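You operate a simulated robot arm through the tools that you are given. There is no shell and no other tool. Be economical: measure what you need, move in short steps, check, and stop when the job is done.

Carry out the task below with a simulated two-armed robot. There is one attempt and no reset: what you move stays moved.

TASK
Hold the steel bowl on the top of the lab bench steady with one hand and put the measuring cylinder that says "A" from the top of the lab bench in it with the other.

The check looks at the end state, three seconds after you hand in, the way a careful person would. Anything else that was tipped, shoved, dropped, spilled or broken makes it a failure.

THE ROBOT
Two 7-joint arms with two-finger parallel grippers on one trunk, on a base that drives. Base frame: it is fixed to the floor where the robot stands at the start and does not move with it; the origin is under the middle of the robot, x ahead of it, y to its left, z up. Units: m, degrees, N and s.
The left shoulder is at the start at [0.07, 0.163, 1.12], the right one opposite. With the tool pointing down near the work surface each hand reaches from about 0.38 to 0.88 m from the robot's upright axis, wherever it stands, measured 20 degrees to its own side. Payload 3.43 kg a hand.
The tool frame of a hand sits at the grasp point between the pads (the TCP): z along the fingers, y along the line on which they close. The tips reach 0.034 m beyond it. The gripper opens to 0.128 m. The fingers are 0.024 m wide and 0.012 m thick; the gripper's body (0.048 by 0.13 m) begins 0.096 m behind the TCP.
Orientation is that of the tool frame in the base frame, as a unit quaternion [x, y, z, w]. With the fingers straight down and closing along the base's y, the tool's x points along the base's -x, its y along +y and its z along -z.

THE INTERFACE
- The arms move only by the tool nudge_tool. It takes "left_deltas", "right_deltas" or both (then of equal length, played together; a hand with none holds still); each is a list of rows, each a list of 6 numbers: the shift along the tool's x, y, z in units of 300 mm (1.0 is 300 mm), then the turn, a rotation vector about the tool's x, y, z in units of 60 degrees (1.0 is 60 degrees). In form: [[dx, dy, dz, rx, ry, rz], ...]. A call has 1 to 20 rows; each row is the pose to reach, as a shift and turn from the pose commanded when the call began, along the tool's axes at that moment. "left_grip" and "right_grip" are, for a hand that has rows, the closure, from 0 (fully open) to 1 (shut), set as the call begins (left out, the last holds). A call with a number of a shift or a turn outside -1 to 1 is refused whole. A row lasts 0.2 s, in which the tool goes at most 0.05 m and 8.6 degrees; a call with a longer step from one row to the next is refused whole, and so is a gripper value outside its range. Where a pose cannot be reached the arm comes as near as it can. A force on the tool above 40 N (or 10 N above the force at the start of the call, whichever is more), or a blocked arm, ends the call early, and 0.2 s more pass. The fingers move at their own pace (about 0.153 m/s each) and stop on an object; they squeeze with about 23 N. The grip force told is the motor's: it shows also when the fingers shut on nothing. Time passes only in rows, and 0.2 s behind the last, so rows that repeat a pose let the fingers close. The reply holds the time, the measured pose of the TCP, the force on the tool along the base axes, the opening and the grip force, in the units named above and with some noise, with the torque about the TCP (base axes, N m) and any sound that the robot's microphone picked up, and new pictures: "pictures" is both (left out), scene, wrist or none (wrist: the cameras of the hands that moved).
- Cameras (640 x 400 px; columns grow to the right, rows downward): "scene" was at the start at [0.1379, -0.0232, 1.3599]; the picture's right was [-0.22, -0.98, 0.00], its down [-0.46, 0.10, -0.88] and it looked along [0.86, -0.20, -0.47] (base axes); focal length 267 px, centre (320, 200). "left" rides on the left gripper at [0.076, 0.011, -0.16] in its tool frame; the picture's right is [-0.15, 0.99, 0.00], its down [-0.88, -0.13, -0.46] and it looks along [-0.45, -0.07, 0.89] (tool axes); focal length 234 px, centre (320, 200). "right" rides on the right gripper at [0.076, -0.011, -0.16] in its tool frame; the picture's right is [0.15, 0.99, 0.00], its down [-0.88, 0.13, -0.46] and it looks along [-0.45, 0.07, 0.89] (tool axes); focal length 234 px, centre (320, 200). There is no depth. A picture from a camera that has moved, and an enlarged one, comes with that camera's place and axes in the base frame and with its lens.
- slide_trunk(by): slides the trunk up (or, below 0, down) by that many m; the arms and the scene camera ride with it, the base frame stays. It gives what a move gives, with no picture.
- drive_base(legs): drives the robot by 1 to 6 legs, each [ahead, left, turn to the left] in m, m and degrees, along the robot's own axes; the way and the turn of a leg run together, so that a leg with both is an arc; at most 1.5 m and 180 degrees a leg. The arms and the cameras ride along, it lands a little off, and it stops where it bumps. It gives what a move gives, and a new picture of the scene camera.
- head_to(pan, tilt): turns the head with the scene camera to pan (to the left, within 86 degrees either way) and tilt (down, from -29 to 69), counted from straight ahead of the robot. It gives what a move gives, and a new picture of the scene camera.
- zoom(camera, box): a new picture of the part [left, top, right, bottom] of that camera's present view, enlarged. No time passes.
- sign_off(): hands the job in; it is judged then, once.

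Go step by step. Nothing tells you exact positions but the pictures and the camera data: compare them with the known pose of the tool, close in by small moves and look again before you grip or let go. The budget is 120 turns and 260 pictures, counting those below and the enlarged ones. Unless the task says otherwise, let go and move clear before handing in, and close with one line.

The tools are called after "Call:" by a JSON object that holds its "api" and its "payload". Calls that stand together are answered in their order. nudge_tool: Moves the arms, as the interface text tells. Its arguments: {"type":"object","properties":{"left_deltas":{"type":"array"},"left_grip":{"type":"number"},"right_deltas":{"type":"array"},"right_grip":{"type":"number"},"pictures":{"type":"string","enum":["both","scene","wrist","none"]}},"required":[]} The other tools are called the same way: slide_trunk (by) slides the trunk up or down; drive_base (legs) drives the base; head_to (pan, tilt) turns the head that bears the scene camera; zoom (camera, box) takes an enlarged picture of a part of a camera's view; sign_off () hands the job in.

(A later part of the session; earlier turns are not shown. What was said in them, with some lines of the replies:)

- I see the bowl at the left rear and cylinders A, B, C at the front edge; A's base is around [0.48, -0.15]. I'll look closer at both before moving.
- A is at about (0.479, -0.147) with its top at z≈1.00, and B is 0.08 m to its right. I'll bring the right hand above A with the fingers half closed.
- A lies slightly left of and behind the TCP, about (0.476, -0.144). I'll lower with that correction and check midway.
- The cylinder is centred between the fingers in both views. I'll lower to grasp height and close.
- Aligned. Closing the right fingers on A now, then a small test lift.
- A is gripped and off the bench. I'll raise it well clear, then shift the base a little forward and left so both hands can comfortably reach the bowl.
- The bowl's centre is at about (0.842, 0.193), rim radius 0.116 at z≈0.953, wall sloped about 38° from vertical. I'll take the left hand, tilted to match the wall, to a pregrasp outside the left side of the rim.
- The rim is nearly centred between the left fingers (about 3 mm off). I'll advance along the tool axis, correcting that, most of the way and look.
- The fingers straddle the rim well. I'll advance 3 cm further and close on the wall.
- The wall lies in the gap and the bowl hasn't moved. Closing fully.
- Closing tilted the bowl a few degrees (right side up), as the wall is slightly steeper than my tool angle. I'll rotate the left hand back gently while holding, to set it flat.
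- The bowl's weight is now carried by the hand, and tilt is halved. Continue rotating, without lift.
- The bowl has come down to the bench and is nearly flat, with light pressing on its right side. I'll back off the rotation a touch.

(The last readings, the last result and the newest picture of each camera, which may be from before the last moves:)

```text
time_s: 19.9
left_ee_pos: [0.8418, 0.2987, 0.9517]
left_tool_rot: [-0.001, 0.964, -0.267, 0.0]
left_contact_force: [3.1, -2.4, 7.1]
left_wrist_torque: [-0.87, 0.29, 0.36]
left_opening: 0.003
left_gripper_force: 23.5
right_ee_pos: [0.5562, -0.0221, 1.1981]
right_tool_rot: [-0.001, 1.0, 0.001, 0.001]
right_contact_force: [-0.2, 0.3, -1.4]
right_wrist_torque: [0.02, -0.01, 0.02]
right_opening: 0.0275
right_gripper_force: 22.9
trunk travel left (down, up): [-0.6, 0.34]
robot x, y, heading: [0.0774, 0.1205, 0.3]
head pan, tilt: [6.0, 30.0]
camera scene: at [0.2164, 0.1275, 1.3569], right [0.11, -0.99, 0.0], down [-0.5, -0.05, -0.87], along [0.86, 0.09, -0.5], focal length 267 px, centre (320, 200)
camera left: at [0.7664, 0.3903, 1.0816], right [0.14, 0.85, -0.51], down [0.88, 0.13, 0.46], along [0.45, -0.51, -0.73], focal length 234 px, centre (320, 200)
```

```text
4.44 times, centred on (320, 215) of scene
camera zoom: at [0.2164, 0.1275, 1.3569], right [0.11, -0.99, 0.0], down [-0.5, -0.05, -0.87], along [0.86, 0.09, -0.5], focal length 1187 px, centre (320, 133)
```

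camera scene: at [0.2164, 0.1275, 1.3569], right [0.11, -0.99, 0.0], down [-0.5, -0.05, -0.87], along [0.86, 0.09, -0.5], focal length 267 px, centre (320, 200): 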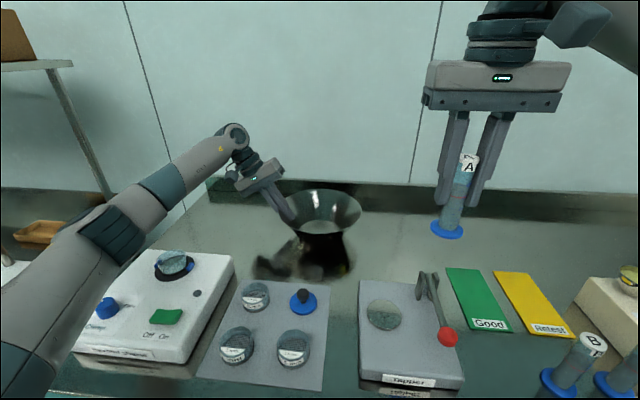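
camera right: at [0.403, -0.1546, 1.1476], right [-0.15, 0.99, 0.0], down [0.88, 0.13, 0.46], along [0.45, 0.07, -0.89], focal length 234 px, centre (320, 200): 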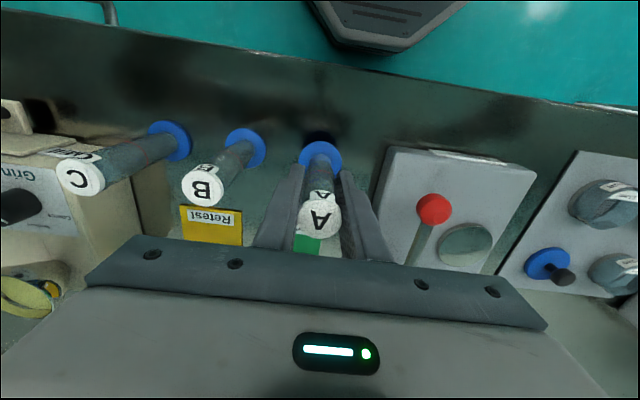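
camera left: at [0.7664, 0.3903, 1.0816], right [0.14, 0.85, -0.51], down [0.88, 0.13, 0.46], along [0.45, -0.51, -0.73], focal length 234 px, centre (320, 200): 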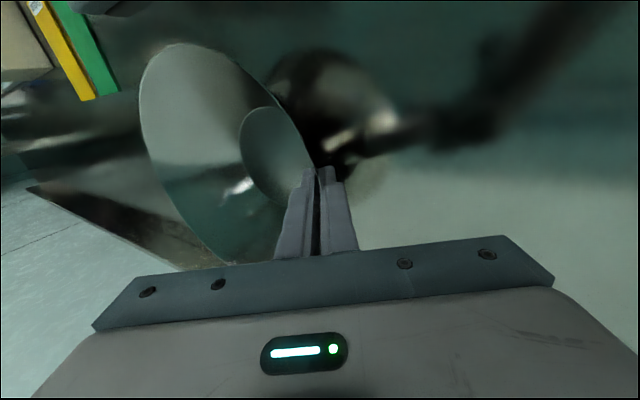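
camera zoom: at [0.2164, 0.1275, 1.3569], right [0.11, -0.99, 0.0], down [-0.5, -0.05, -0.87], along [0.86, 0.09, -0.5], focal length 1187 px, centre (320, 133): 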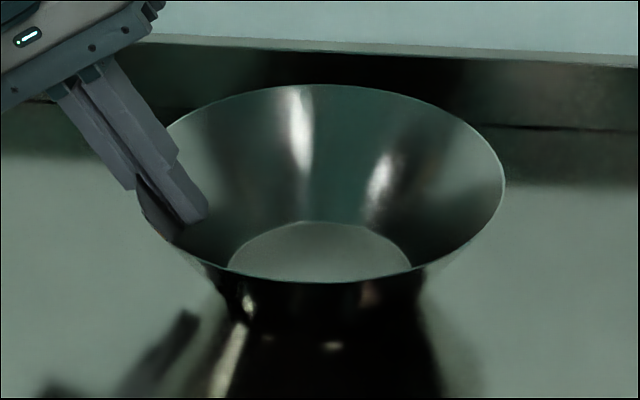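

The forces show the bowl sitting flat (contact centred under it), held with light downward pressure. Now the right hand carries A above the bowl centre (0.842, 0.192) at height.

Call:
{"api": "nudge_tool", "payload": {"right_deltas": [[-0.09, 0.06, 0, 0, 0, 0], [-0.19, 0.14, 0, 0, 0, 0], [-0.29, 0.215, 0, 0, 0, 0], [-0.39, 0.29, 0, 0, 0, 0], [-0.49, 0.365, 0, 0, 0, 0], [-0.59, 0.44, 0, 0, 0, 0], [-0.69, 0.515, 0, 0, 0, 0], [-0.78, 0.585, 0, 0, 0, 0], [-0.87, 0.65, 0, 0, 0, 0], [-0.952, 0.712, 0, 0, 0, 0], [-0.952, 0.712, 0, 0, 0, 0]]}}

```text
time_s: 22.2
left_ee_pos: [0.8412, 0.2992, 0.9495]
left_tool_rot: [-0.002, 0.964, -0.267, 0.0]
left_contact_force: [1.4, -1.2, 5.6]
left_wrist_torque: [-0.8, 0.23, 0.09]
left_opening: 0.0027
left_gripper_force: 22.9
right_ee_pos: [0.7938, 0.1703, 1.1822]
right_tool_rot: [-0.002, 1.0, -0.001, 0.001]
right_contact_force: [-0.5, 0.0, -0.5]
right_wrist_torque: [-0.01, -0.02, 0.05]
right_opening: 0.0276
right_gripper_force: 23.6
right hand out of reach, approached as far as the arm can: row 9, 10, 11
trunk travel left (down, up): [-0.6, 0.34]
robot x, y, heading: [0.0748, 0.1209, 0.4]
head pan, tilt: [6.0, 30.0]
camera scene: at [0.2158, 0.1278, 1.3569], right [0.11, -0.99, 0.0], down [-0.5, -0.05, -0.87], along [0.86, 0.09, -0.5], focal length 267 px, centre (320, 200)
camera right: at [0.7187, 0.1595, 1.3403], right [-0.15, 0.99, 0.0], down [0.88, 0.13, 0.46], along [0.45, 0.07, -0.89], focal length 234 px, centre (320, 200)
```

scene: 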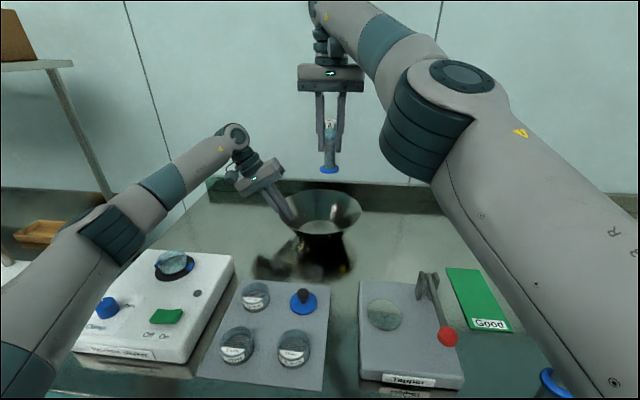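
right: 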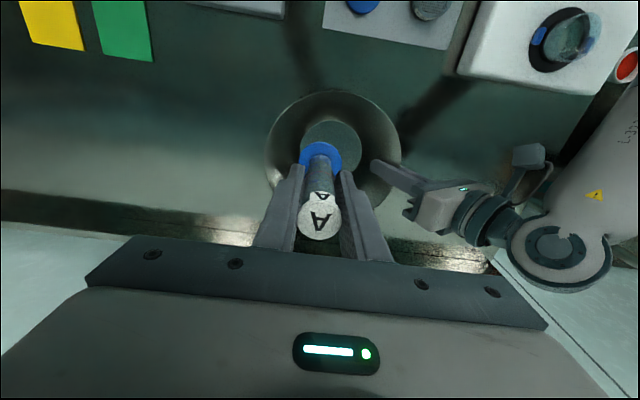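

At this height the right arm is at its reach limit, a few cm short. Lowering brings more reach; I'll lower to just above the rim, aiming slightly nearer than the centre, and check.

Call:
{"api": "nudge_tool", "payload": {"right_deltas": [[0.02, -0.005, 0.1, 0, 0, 0], [0.04, -0.01, 0.2, 0, 0, 0], [0.053, -0.017, 0.3, 0, 0, 0], [0.053, -0.017, 0.38, 0, 0, 0], [0.053, -0.017, 0.38, 0, 0, 0]]}}

```text
time_s: 23.4
left_ee_pos: [0.8411, 0.2989, 0.9499]
left_tool_rot: [-0.002, 0.963, -0.268, -0.001]
left_contact_force: [1.3, -0.5, 4.7]
left_wrist_torque: [-0.86, 0.03, 0.2]
left_opening: 0.0026
left_gripper_force: 23.3
right_ee_pos: [0.7799, 0.1668, 1.0665]
right_tool_rot: [-0.001, 1.0, 0.0, 0.0]
right_contact_force: [0.8, 0.0, -1.1]
right_wrist_torque: [-0.01, -0.01, 0.01]
right_opening: 0.0272
right_gripper_force: 23.6
trunk travel left (down, up): [-0.6, 0.34]
robot x, y, heading: [0.0735, 0.1193, 0.2]
head pan, tilt: [6.0, 30.0]
camera scene: at [0.2163, 0.1277, 1.3569], right [0.11, -0.99, 0.0], down [-0.5, -0.05, -0.87], along [0.86, 0.09, -0.5], focal length 267 px, centre (320, 200)
camera right: at [0.7039, 0.1554, 1.2253], right [-0.15, 0.99, 0.0], down [0.88, 0.13, 0.46], along [0.45, 0.07, -0.89], focal length 234 px, centre (320, 200)
```

scene: 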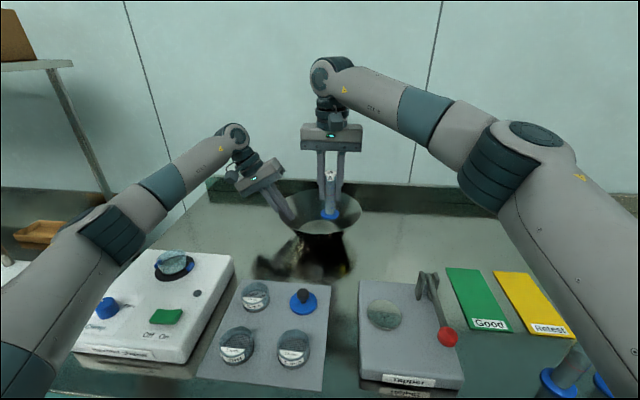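
right: 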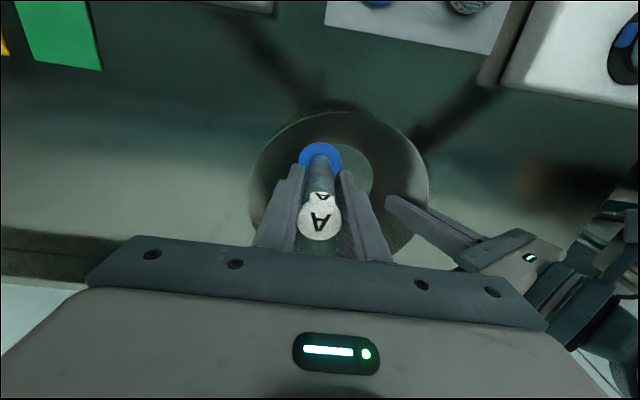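

The commanded pose was reset to the reached one. Now shift forward and left to about (0.835, 0.190).

Call:
{"api": "nudge_tool", "payload": {"right_deltas": [[-0.09, 0.04, 0, 0, 0, 0], [-0.183, 0.078, 0, 0, 0, 0], [-0.183, 0.078, 0, 0, 0, 0]]}}

Call:
{"api": "zoom", "payload": {"camera": "scene", "box": [260, 130, 400, 250]}}

```text
time_s: 24.2
left_ee_pos: [0.841, 0.2982, 0.9502]
left_tool_rot: [-0.002, 0.964, -0.267, 0.001]
left_contact_force: [-0.3, 0.4, 4.9]
left_wrist_torque: [-0.76, 0.2, -0.02]
left_opening: 0.0025
left_gripper_force: 22.9
right_ee_pos: [0.8288, 0.1846, 1.065]
right_tool_rot: [-0.002, 1.0, 0.001, 0.0]
right_contact_force: [-0.6, -0.2, -1.5]
right_wrist_torque: [0.01, 0.02, 0.01]
right_opening: 0.0274
right_gripper_force: 22.8
right hand out of reach, approached as far as the arm can: row 2, 3
trunk travel left (down, up): [-0.6, 0.34]
robot x, y, heading: [0.0758, 0.119, 0.0]
head pan, tilt: [6.0, 30.0]
camera scene: at [0.2164, 0.1263, 1.3569], right [0.11, -0.99, 0.0], down [-0.5, -0.05, -0.87], along [0.86, 0.09, -0.5], focal length 267 px, centre (320, 200)
camera right: at [0.7538, 0.1739, 1.2244], right [-0.15, 0.99, 0.0], down [0.88, 0.13, 0.46], along [0.45, 0.07, -0.89], focal length 234 px, centre (320, 200)
```

scene: 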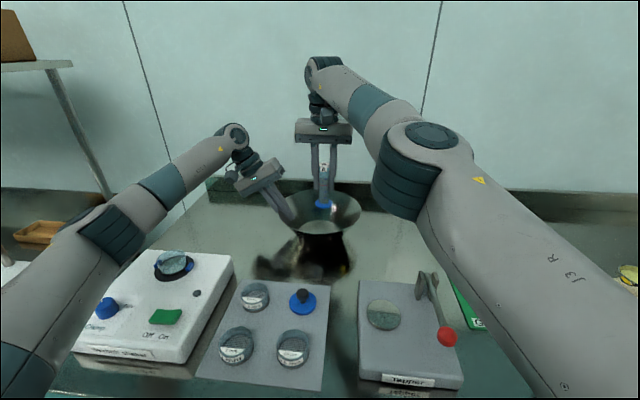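
right: 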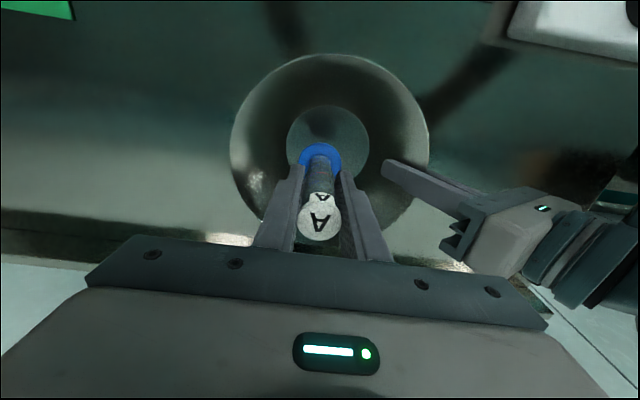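

```text
3.33 times, centred on (330, 190) of scene
camera zoom: at [0.2164, 0.1263, 1.3569], right [0.11, -0.99, 0.0], down [-0.5, -0.05, -0.87], along [0.86, 0.09, -0.5], focal length 890 px, centre (287, 233)
```

zoom: 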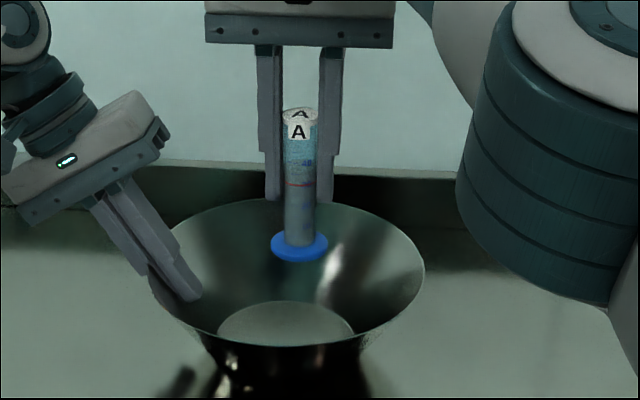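

A hangs over the bowl, about 1.5 cm from the centre, well within the flat bottom. I'll lower it into the bowl to near the bottom.

Call:
{"api": "nudge_tool", "payload": {"right_deltas": [[-0.004, 0.005, 0.08, 0, 0, 0], [-0.008, 0.01, 0.16, 0, 0, 0], [-0.013, 0.02, 0.23, 0, 0, 0], [-0.013, 0.02, 0.29, 0, 0, 0], [-0.013, 0.02, 0.29, 0, 0, 0]]}}

Call:
{"api": "zoom", "payload": {"camera": "scene", "box": [260, 130, 400, 250]}}

```text
time_s: 25.4
left_ee_pos: [0.841, 0.2993, 0.9498]
left_tool_rot: [-0.001, 0.963, -0.268, 0.0]
left_contact_force: [-2.1, 1.6, 4.7]
left_wrist_torque: [-0.75, 0.38, -0.34]
left_opening: 0.0027
left_gripper_force: 22.6
right_ee_pos: [0.8321, 0.1926, 0.9783]
right_tool_rot: [0.0, 1.0, -0.001, 0.0]
right_contact_force: [0.4, 0.3, -0.9]
right_wrist_torque: [0.02, -0.02, 0.01]
right_opening: 0.0274
right_gripper_force: 22.9
trunk travel left (down, up): [-0.6, 0.34]
robot x, y, heading: [0.0715, 0.1184, 0.1]
head pan, tilt: [6.0, 30.0]
camera scene: at [0.2159, 0.1281, 1.3569], right [0.11, -0.99, 0.0], down [-0.5, -0.05, -0.87], along [0.86, 0.09, -0.5], focal length 267 px, centre (320, 200)
camera right: at [0.7574, 0.1807, 1.1372], right [-0.15, 0.99, 0.0], down [0.88, 0.13, 0.46], along [0.45, 0.07, -0.89], focal length 234 px, centre (320, 200)
```

scene: 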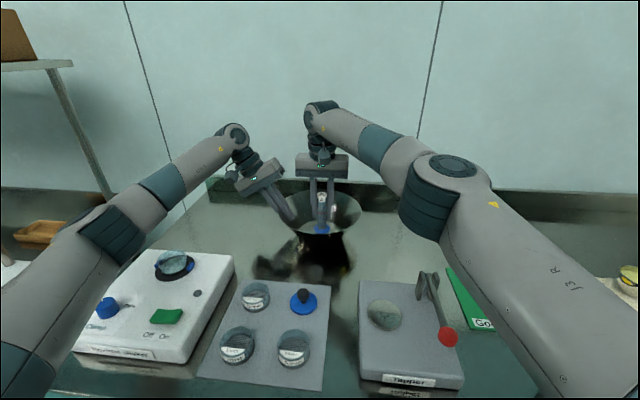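
right: 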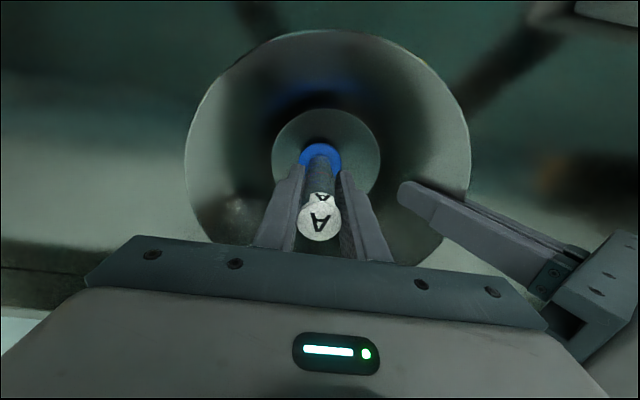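

```text
3.33 times, centred on (330, 190) of scene
camera zoom: at [0.2159, 0.1281, 1.3569], right [0.11, -0.99, 0.0], down [-0.5, -0.05, -0.87], along [0.86, 0.09, -0.5], focal length 890 px, centre (287, 233)
```

zoom: 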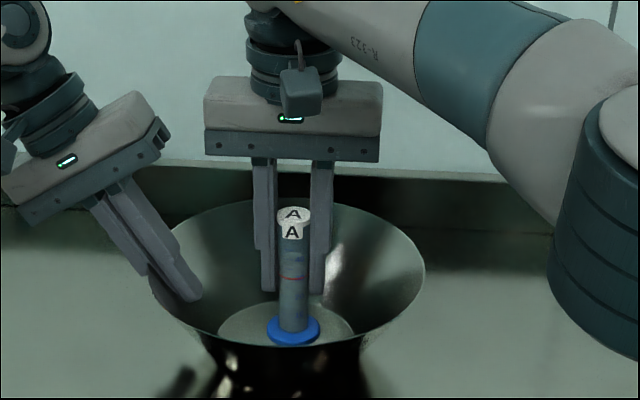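

Clear of walls, about 1.5 cm above the bottom. Lowering slowly to contact.

Call:
{"api": "nudge_tool", "payload": {"right_deltas": [[0, 0, 0.015, 0, 0, 0], [0, 0, 0.03, 0, 0, 0], [0, 0, 0.04, 0, 0, 0], [0, 0, 0.04, 0, 0, 0]], "pictures": "none"}}

Call:
{"api": "zoom", "payload": {"camera": "scene", "box": [280, 180, 360, 250]}}

```text
time_s: 26.4
left_ee_pos: [0.8416, 0.2986, 0.9515]
left_tool_rot: [-0.001, 0.964, -0.267, 0.001]
left_contact_force: [-2.0, 1.6, 4.0]
left_wrist_torque: [-0.71, 0.32, -0.23]
left_opening: 0.0029
left_gripper_force: 23.0
right_ee_pos: [0.8327, 0.1924, 0.9653]
right_tool_rot: [-0.001, 1.0, 0.0, 0.0]
right_contact_force: [-0.2, 0.2, -1.2]
right_wrist_torque: [0.03, -0.02, 0.01]
right_opening: 0.0274
right_gripper_force: 23.2
trunk travel left (down, up): [-0.6, 0.34]
robot x, y, heading: [0.0753, 0.1227, 0.3]
head pan, tilt: [6.0, 30.0]
```

```text
5.71 times, centred on (320, 215) of scene
camera zoom: at [0.216, 0.1281, 1.3569], right [0.11, -0.99, 0.0], down [-0.5, -0.05, -0.87], along [0.86, 0.09, -0.5], focal length 1526 px, centre (320, 114)
```

zoom: 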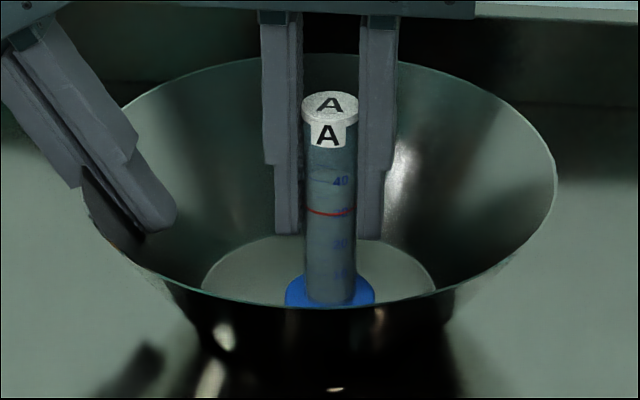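

Call:
{"api": "nudge_tool", "payload": {"right_deltas": [[0, 0, 0.004, 0, 0, 0], [0, 0, 0.008, 0, 0, 0], [0, 0, 0.01, 0, 0, 0], [0, 0, 0.01, 0, 0, 0]], "pictures": "none"}}

```text
time_s: 27.4
left_ee_pos: [0.8418, 0.2988, 0.9511]
left_tool_rot: [-0.002, 0.964, -0.267, 0.001]
left_contact_force: [-2.0, 0.3, 3.1]
left_wrist_torque: [-0.73, 0.31, -0.25]
left_opening: 0.003
left_gripper_force: 22.7
right_ee_pos: [0.8323, 0.1922, 0.9635]
right_tool_rot: [0.0, 1.0, 0.0, 0.0]
right_contact_force: [-0.1, 0.2, 0.5]
right_wrist_torque: [0.07, -0.02, 0.02]
right_opening: 0.027
right_gripper_force: 23.0
trunk travel left (down, up): [-0.6, 0.34]
robot x, y, heading: [0.0788, 0.1183, 0.2]
head pan, tilt: [6.0, 30.0]
```

Force begins to rise (−1.2 → +0.5 N): contact. One more millimetre to confirm.

Call:
{"api": "nudge_tool", "payload": {"right_deltas": [[0, 0, 0.003, 0, 0, 0], [0, 0, 0.005, 0, 0, 0], [0, 0, 0.005, 0, 0, 0]], "pictures": "none"}}

```text
time_s: 28.2
left_ee_pos: [0.8407, 0.2988, 0.9506]
left_tool_rot: [-0.003, 0.964, -0.268, 0.002]
left_contact_force: [4.5, -0.7, -3.8]
left_wrist_torque: [-0.56, -0.28, 0.47]
left_opening: 0.003
left_gripper_force: 23.3
right_ee_pos: [0.8323, 0.1926, 0.9637]
right_tool_rot: [0.0, 1.0, 0.001, 0.0]
right_contact_force: [-1.0, -0.2, 18.2]
right_wrist_torque: [0.01, 0.11, 0.02]
right_opening: 0.0271
right_gripper_force: 23.1
trunk travel left (down, up): [-0.6, 0.34]
robot x, y, heading: [0.0822, 0.1184, 0.0]
head pan, tilt: [6.0, 30.0]
```

Firm contact (18 N). I'll back off a millimetre and open the right fingers halfway.

Call:
{"api": "nudge_tool", "payload": {"right_deltas": [[0, 0, -0.004, 0, 0, 0], [0, 0, -0.004, 0, 0, 0]], "pictures": "none"}}

Call:
{"api": "nudge_tool", "payload": {"right_deltas": [[0, 0, 0, 0, 0, 0], [0, 0, 0, 0, 0, 0], [0, 0, 0, 0, 0, 0]], "right_grip": 0.6}}

Call:
{"api": "zoom", "payload": {"camera": "scene", "box": [280, 180, 360, 250]}}

```text
time_s: 28.9
left_ee_pos: [0.8414, 0.2987, 0.951]
left_tool_rot: [-0.002, 0.964, -0.267, 0.001]
left_contact_force: [3.1, 0.2, -4.6]
left_wrist_torque: [-0.46, -0.31, 0.58]
left_opening: 0.0028
left_gripper_force: 23.0
right_ee_pos: [0.8321, 0.1929, 0.9627]
right_tool_rot: [0.0, 1.0, 0.0, 0.001]
right_contact_force: [-0.5, -2.5, 19.6]
right_wrist_torque: [0.07, -0.09, -0.02]
right_opening: 0.0272
right_gripper_force: 22.8
trunk travel left (down, up): [-0.6, 0.34]
robot x, y, heading: [0.0763, 0.1195, 0.1]
head pan, tilt: [6.0, 30.0]
```

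```text
time_s: 29.6
left_ee_pos: [0.8407, 0.2988, 0.9515]
left_tool_rot: [-0.002, 0.964, -0.267, 0.0]
left_contact_force: [-2.2, 0.7, 2.7]
left_wrist_torque: [-0.5, 0.31, -0.29]
left_opening: 0.0027
left_gripper_force: 23.1
right_ee_pos: [0.8327, 0.1933, 0.9623]
right_tool_rot: [-0.002, 1.0, 0.0, 0.0]
right_contact_force: [-0.7, 0.5, 0.1]
right_wrist_torque: [-0.01, 0.03, 0.02]
right_opening: 0.0509
right_gripper_force: 0.0
trunk travel left (down, up): [-0.6, 0.34]
robot x, y, heading: [0.0757, 0.1192, 0.0]
head pan, tilt: [6.0, 30.0]
camera scene: at [0.216, 0.128, 1.3569], right [0.11, -0.99, 0.0], down [-0.5, -0.05, -0.87], along [0.86, 0.09, -0.5], focal length 267 px, centre (320, 200)
camera right: at [0.7576, 0.1821, 1.1209], right [-0.15, 0.99, 0.0], down [0.88, 0.13, 0.46], along [0.45, 0.07, -0.89], focal length 234 px, centre (320, 200)
```

scene: 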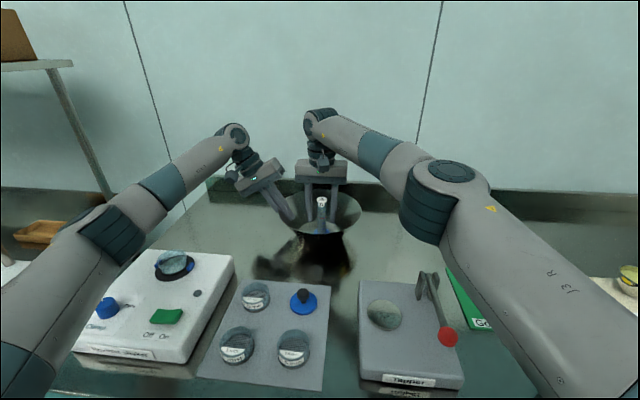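
right: 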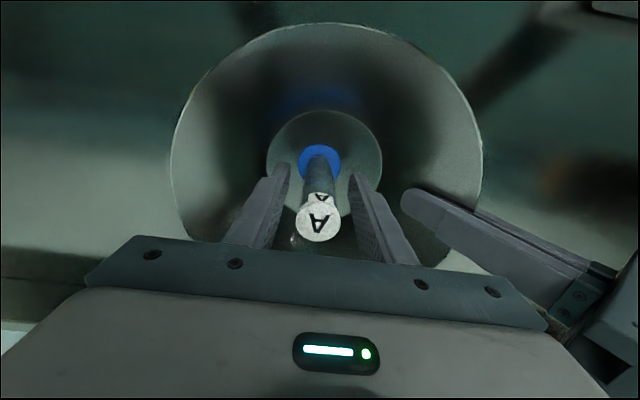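

```text
5.71 times, centred on (320, 215) of scene
camera zoom: at [0.216, 0.128, 1.3569], right [0.11, -0.99, 0.0], down [-0.5, -0.05, -0.87], along [0.86, 0.09, -0.5], focal length 1526 px, centre (320, 114)
```

zoom: 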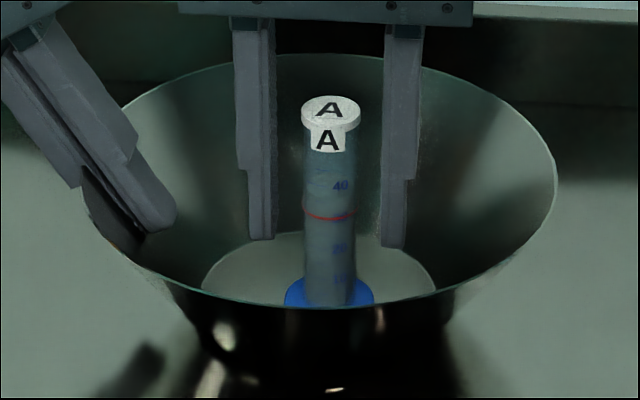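

A stands on its own in the bowl. I'll lift the right hand straight up off it.

Call:
{"api": "nudge_tool", "payload": {"right_deltas": [[0, 0, -0.08, 0, 0, 0], [0, 0, -0.16, 0, 0, 0], [0.01, 0, -0.24, 0, 0, 0], [0.03, 0, -0.32, 0, 0, 0], [0.08, 0, -0.4, 0, 0, 0], [0.16, -0.05, -0.48, 0, 0, 0], [0.26, -0.12, -0.54, 0, 0, 0], [0.36, -0.2, -0.58, 0, 0, 0], [0.46, -0.28, -0.62, 0, 0, 0], [0.56, -0.36, -0.66, 0, 0, 0], [0.66, -0.44, -0.7, 0, 0, 0], [0.76, -0.52, -0.74, 0, 0, 0], [0.76, -0.52, -0.74, 0, 0, 0]]}}

Call:
{"api": "zoom", "payload": {"camera": "scene", "box": [260, 160, 380, 260]}}

```text
time_s: 32.5
left_ee_pos: [0.8422, 0.3006, 0.9507]
left_tool_rot: [-0.001, 0.963, -0.268, 0.0]
left_contact_force: [-1.3, -0.6, 3.5]
left_wrist_torque: [-0.78, 0.27, -0.21]
left_opening: 0.0029
left_gripper_force: 22.7
right_ee_pos: [0.6034, 0.0372, 1.186]
right_tool_rot: [-0.001, 1.0, -0.001, 0.0]
right_contact_force: [0.1, 0.4, 1.2]
right_wrist_torque: [-0.01, 0.01, 0.0]
right_opening: 0.0514
right_gripper_force: 0.0
trunk travel left (down, up): [-0.6, 0.34]
robot x, y, heading: [0.0766, 0.1175, 0.1]
head pan, tilt: [6.0, 30.0]
camera scene: at [0.2165, 0.1287, 1.3569], right [0.11, -0.99, 0.0], down [-0.5, -0.05, -0.87], along [0.86, 0.09, -0.5], focal length 267 px, centre (320, 200)
camera right: at [0.5286, 0.0264, 1.3446], right [-0.15, 0.99, 0.0], down [0.88, 0.13, 0.46], along [0.45, 0.07, -0.89], focal length 234 px, centre (320, 200)
```

scene: 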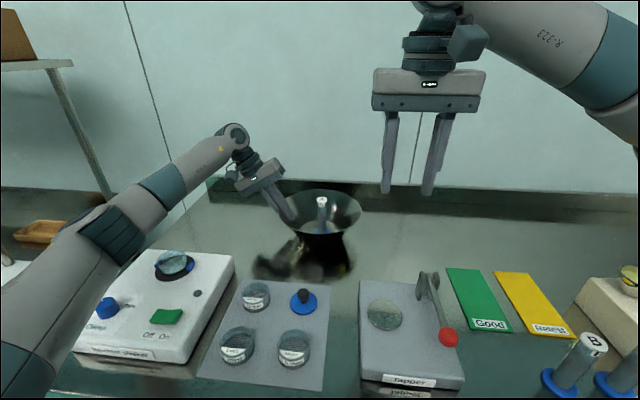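
right: 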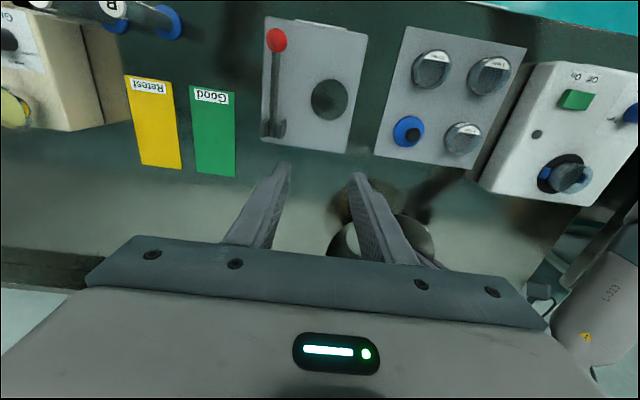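

```text
4.00 times, centred on (320, 210) of scene
camera zoom: at [0.2165, 0.1287, 1.3569], right [0.11, -0.99, 0.0], down [-0.5, -0.05, -0.87], along [0.86, 0.09, -0.5], focal length 1068 px, centre (320, 160)
```

zoom: 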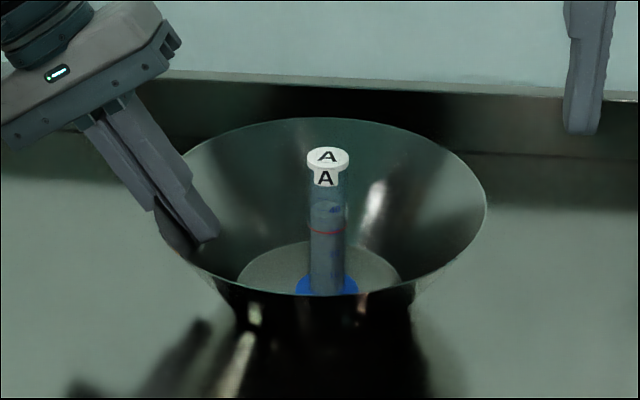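

A stands upright and the bowl is flat. Now I'll open the left fingers and check the bowl before withdrawing.

Call:
{"api": "nudge_tool", "payload": {"left_deltas": [[0, 0, 0, 0, 0, 0], [0, 0, 0, 0, 0, 0], [0, 0, 0, 0, 0, 0]], "left_grip": 0.7, "pictures": "wrist"}}

Call:
{"api": "zoom", "payload": {"camera": "scene", "box": [260, 160, 380, 260]}}

```text
time_s: 33.2
left_ee_pos: [0.8415, 0.3004, 0.9496]
left_tool_rot: [-0.002, 0.964, -0.267, 0.0]
left_contact_force: [0.0, 0.2, -0.1]
left_wrist_torque: [0.05, 0.0, 0.03]
left_opening: 0.0384
left_gripper_force: 0.1
right_ee_pos: [0.6051, 0.0369, 1.1857]
right_tool_rot: [-0.001, 1.0, 0.0, -0.001]
right_contact_force: [0.7, -0.7, 0.3]
right_wrist_torque: [0.02, 0.05, 0.01]
right_opening: 0.0514
right_gripper_force: 0.1
trunk travel left (down, up): [-0.6, 0.34]
robot x, y, heading: [0.0769, 0.1224, 0.0]
head pan, tilt: [6.0, 30.0]
camera left: at [0.7667, 0.3907, 1.0811], right [0.14, 0.85, -0.51], down [0.88, 0.13, 0.46], along [0.45, -0.51, -0.73], focal length 234 px, centre (320, 200)
```

left: 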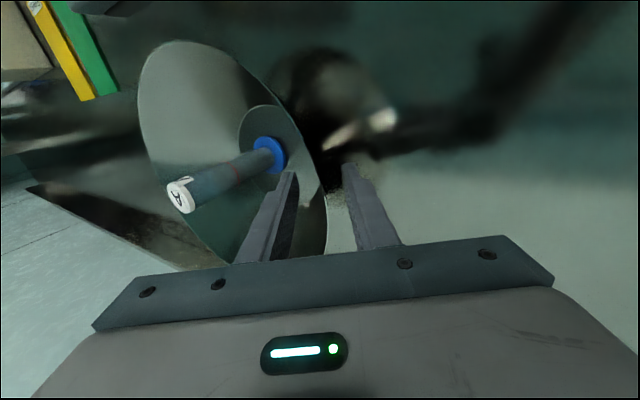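

```text
4.00 times, centred on (320, 210) of scene
camera zoom: at [0.2167, 0.1279, 1.3569], right [0.11, -0.99, 0.0], down [-0.5, -0.05, -0.87], along [0.86, 0.09, -0.5], focal length 1068 px, centre (320, 160)
```

zoom: 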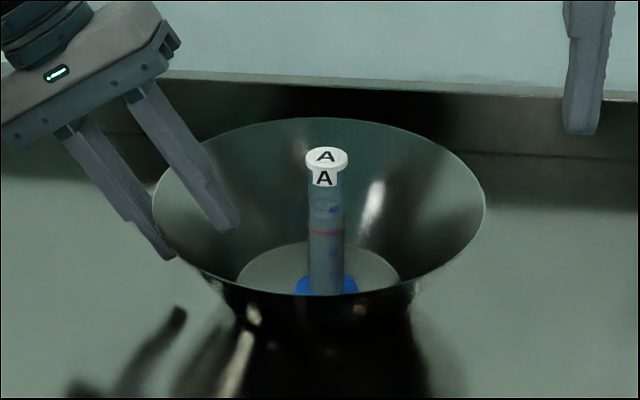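

Released cleanly with the bowl unmoved. Withdrawing the left hand along its own axis and well clear.

Call:
{"api": "nudge_tool", "payload": {"left_deltas": [[0, 0, -0.06, 0, 0, 0], [0, 0, -0.14, 0, 0, 0], [0, 0, -0.24, 0, 0, 0], [0, 0, -0.36, 0, 0, 0], [0, 0, -0.5, 0, 0, 0], [0, 0, -0.62, 0, 0, 0], [0, 0, -0.62, 0, 0, 0]], "pictures": "scene"}}

Call:
{"api": "zoom", "payload": {"camera": "scene", "box": [260, 160, 380, 260]}}

```text
time_s: 34.9
left_ee_pos: [0.8418, 0.3961, 1.107]
left_tool_rot: [-0.002, 0.964, -0.267, 0.001]
left_contact_force: [0.1, 0.7, 1.1]
left_wrist_torque: [-0.02, 0.03, 0.01]
left_opening: 0.0384
left_gripper_force: 0.0
right_ee_pos: [0.6052, 0.037, 1.1858]
right_tool_rot: [-0.001, 1.0, 0.0, 0.0]
right_contact_force: [-0.8, -0.5, 0.0]
right_wrist_torque: [-0.01, 0.03, -0.01]
right_opening: 0.0512
right_gripper_force: 0.1
trunk travel left (down, up): [-0.6, 0.34]
robot x, y, heading: [0.0767, 0.1206, 0.2]
head pan, tilt: [6.0, 30.0]
camera scene: at [0.2171, 0.128, 1.3568], right [0.11, -0.99, 0.0], down [-0.5, -0.05, -0.87], along [0.86, 0.09, -0.5], focal length 267 px, centre (320, 200)
```

scene: 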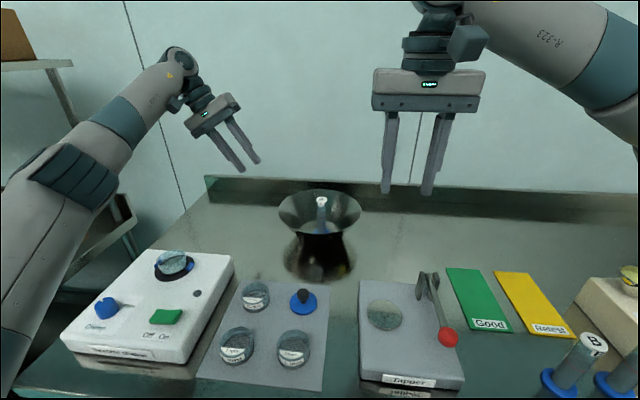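

```text
4.00 times, centred on (320, 210) of scene
camera zoom: at [0.2171, 0.128, 1.3568], right [0.11, -0.99, 0.0], down [-0.5, -0.05, -0.87], along [0.86, 0.09, -0.5], focal length 1068 px, centre (320, 160)
```

zoom: 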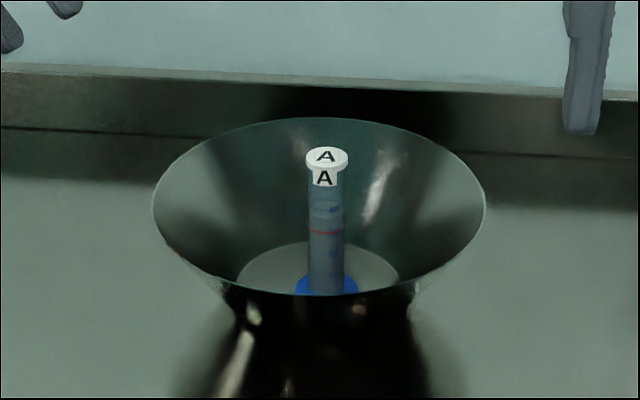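

A stands upright in the bowl, the bowl is flat in its place, everything else looks undisturbed, and both hands are clear. Handing in.

Call:
{"api": "sign_off", "payload": {}}

```text
The job is handed in.
```

Measuring cylinder A is standing upright in the steel bowl. The left hand held the bowl while the right hand set A down, both hands are now clear, and I've handed the job in. As the left hand gripped the bowl, it tilted a few degrees and briefly lifted off the bench. I set it flat again before placing A, and nothing else looked disturbed in the final pictures.
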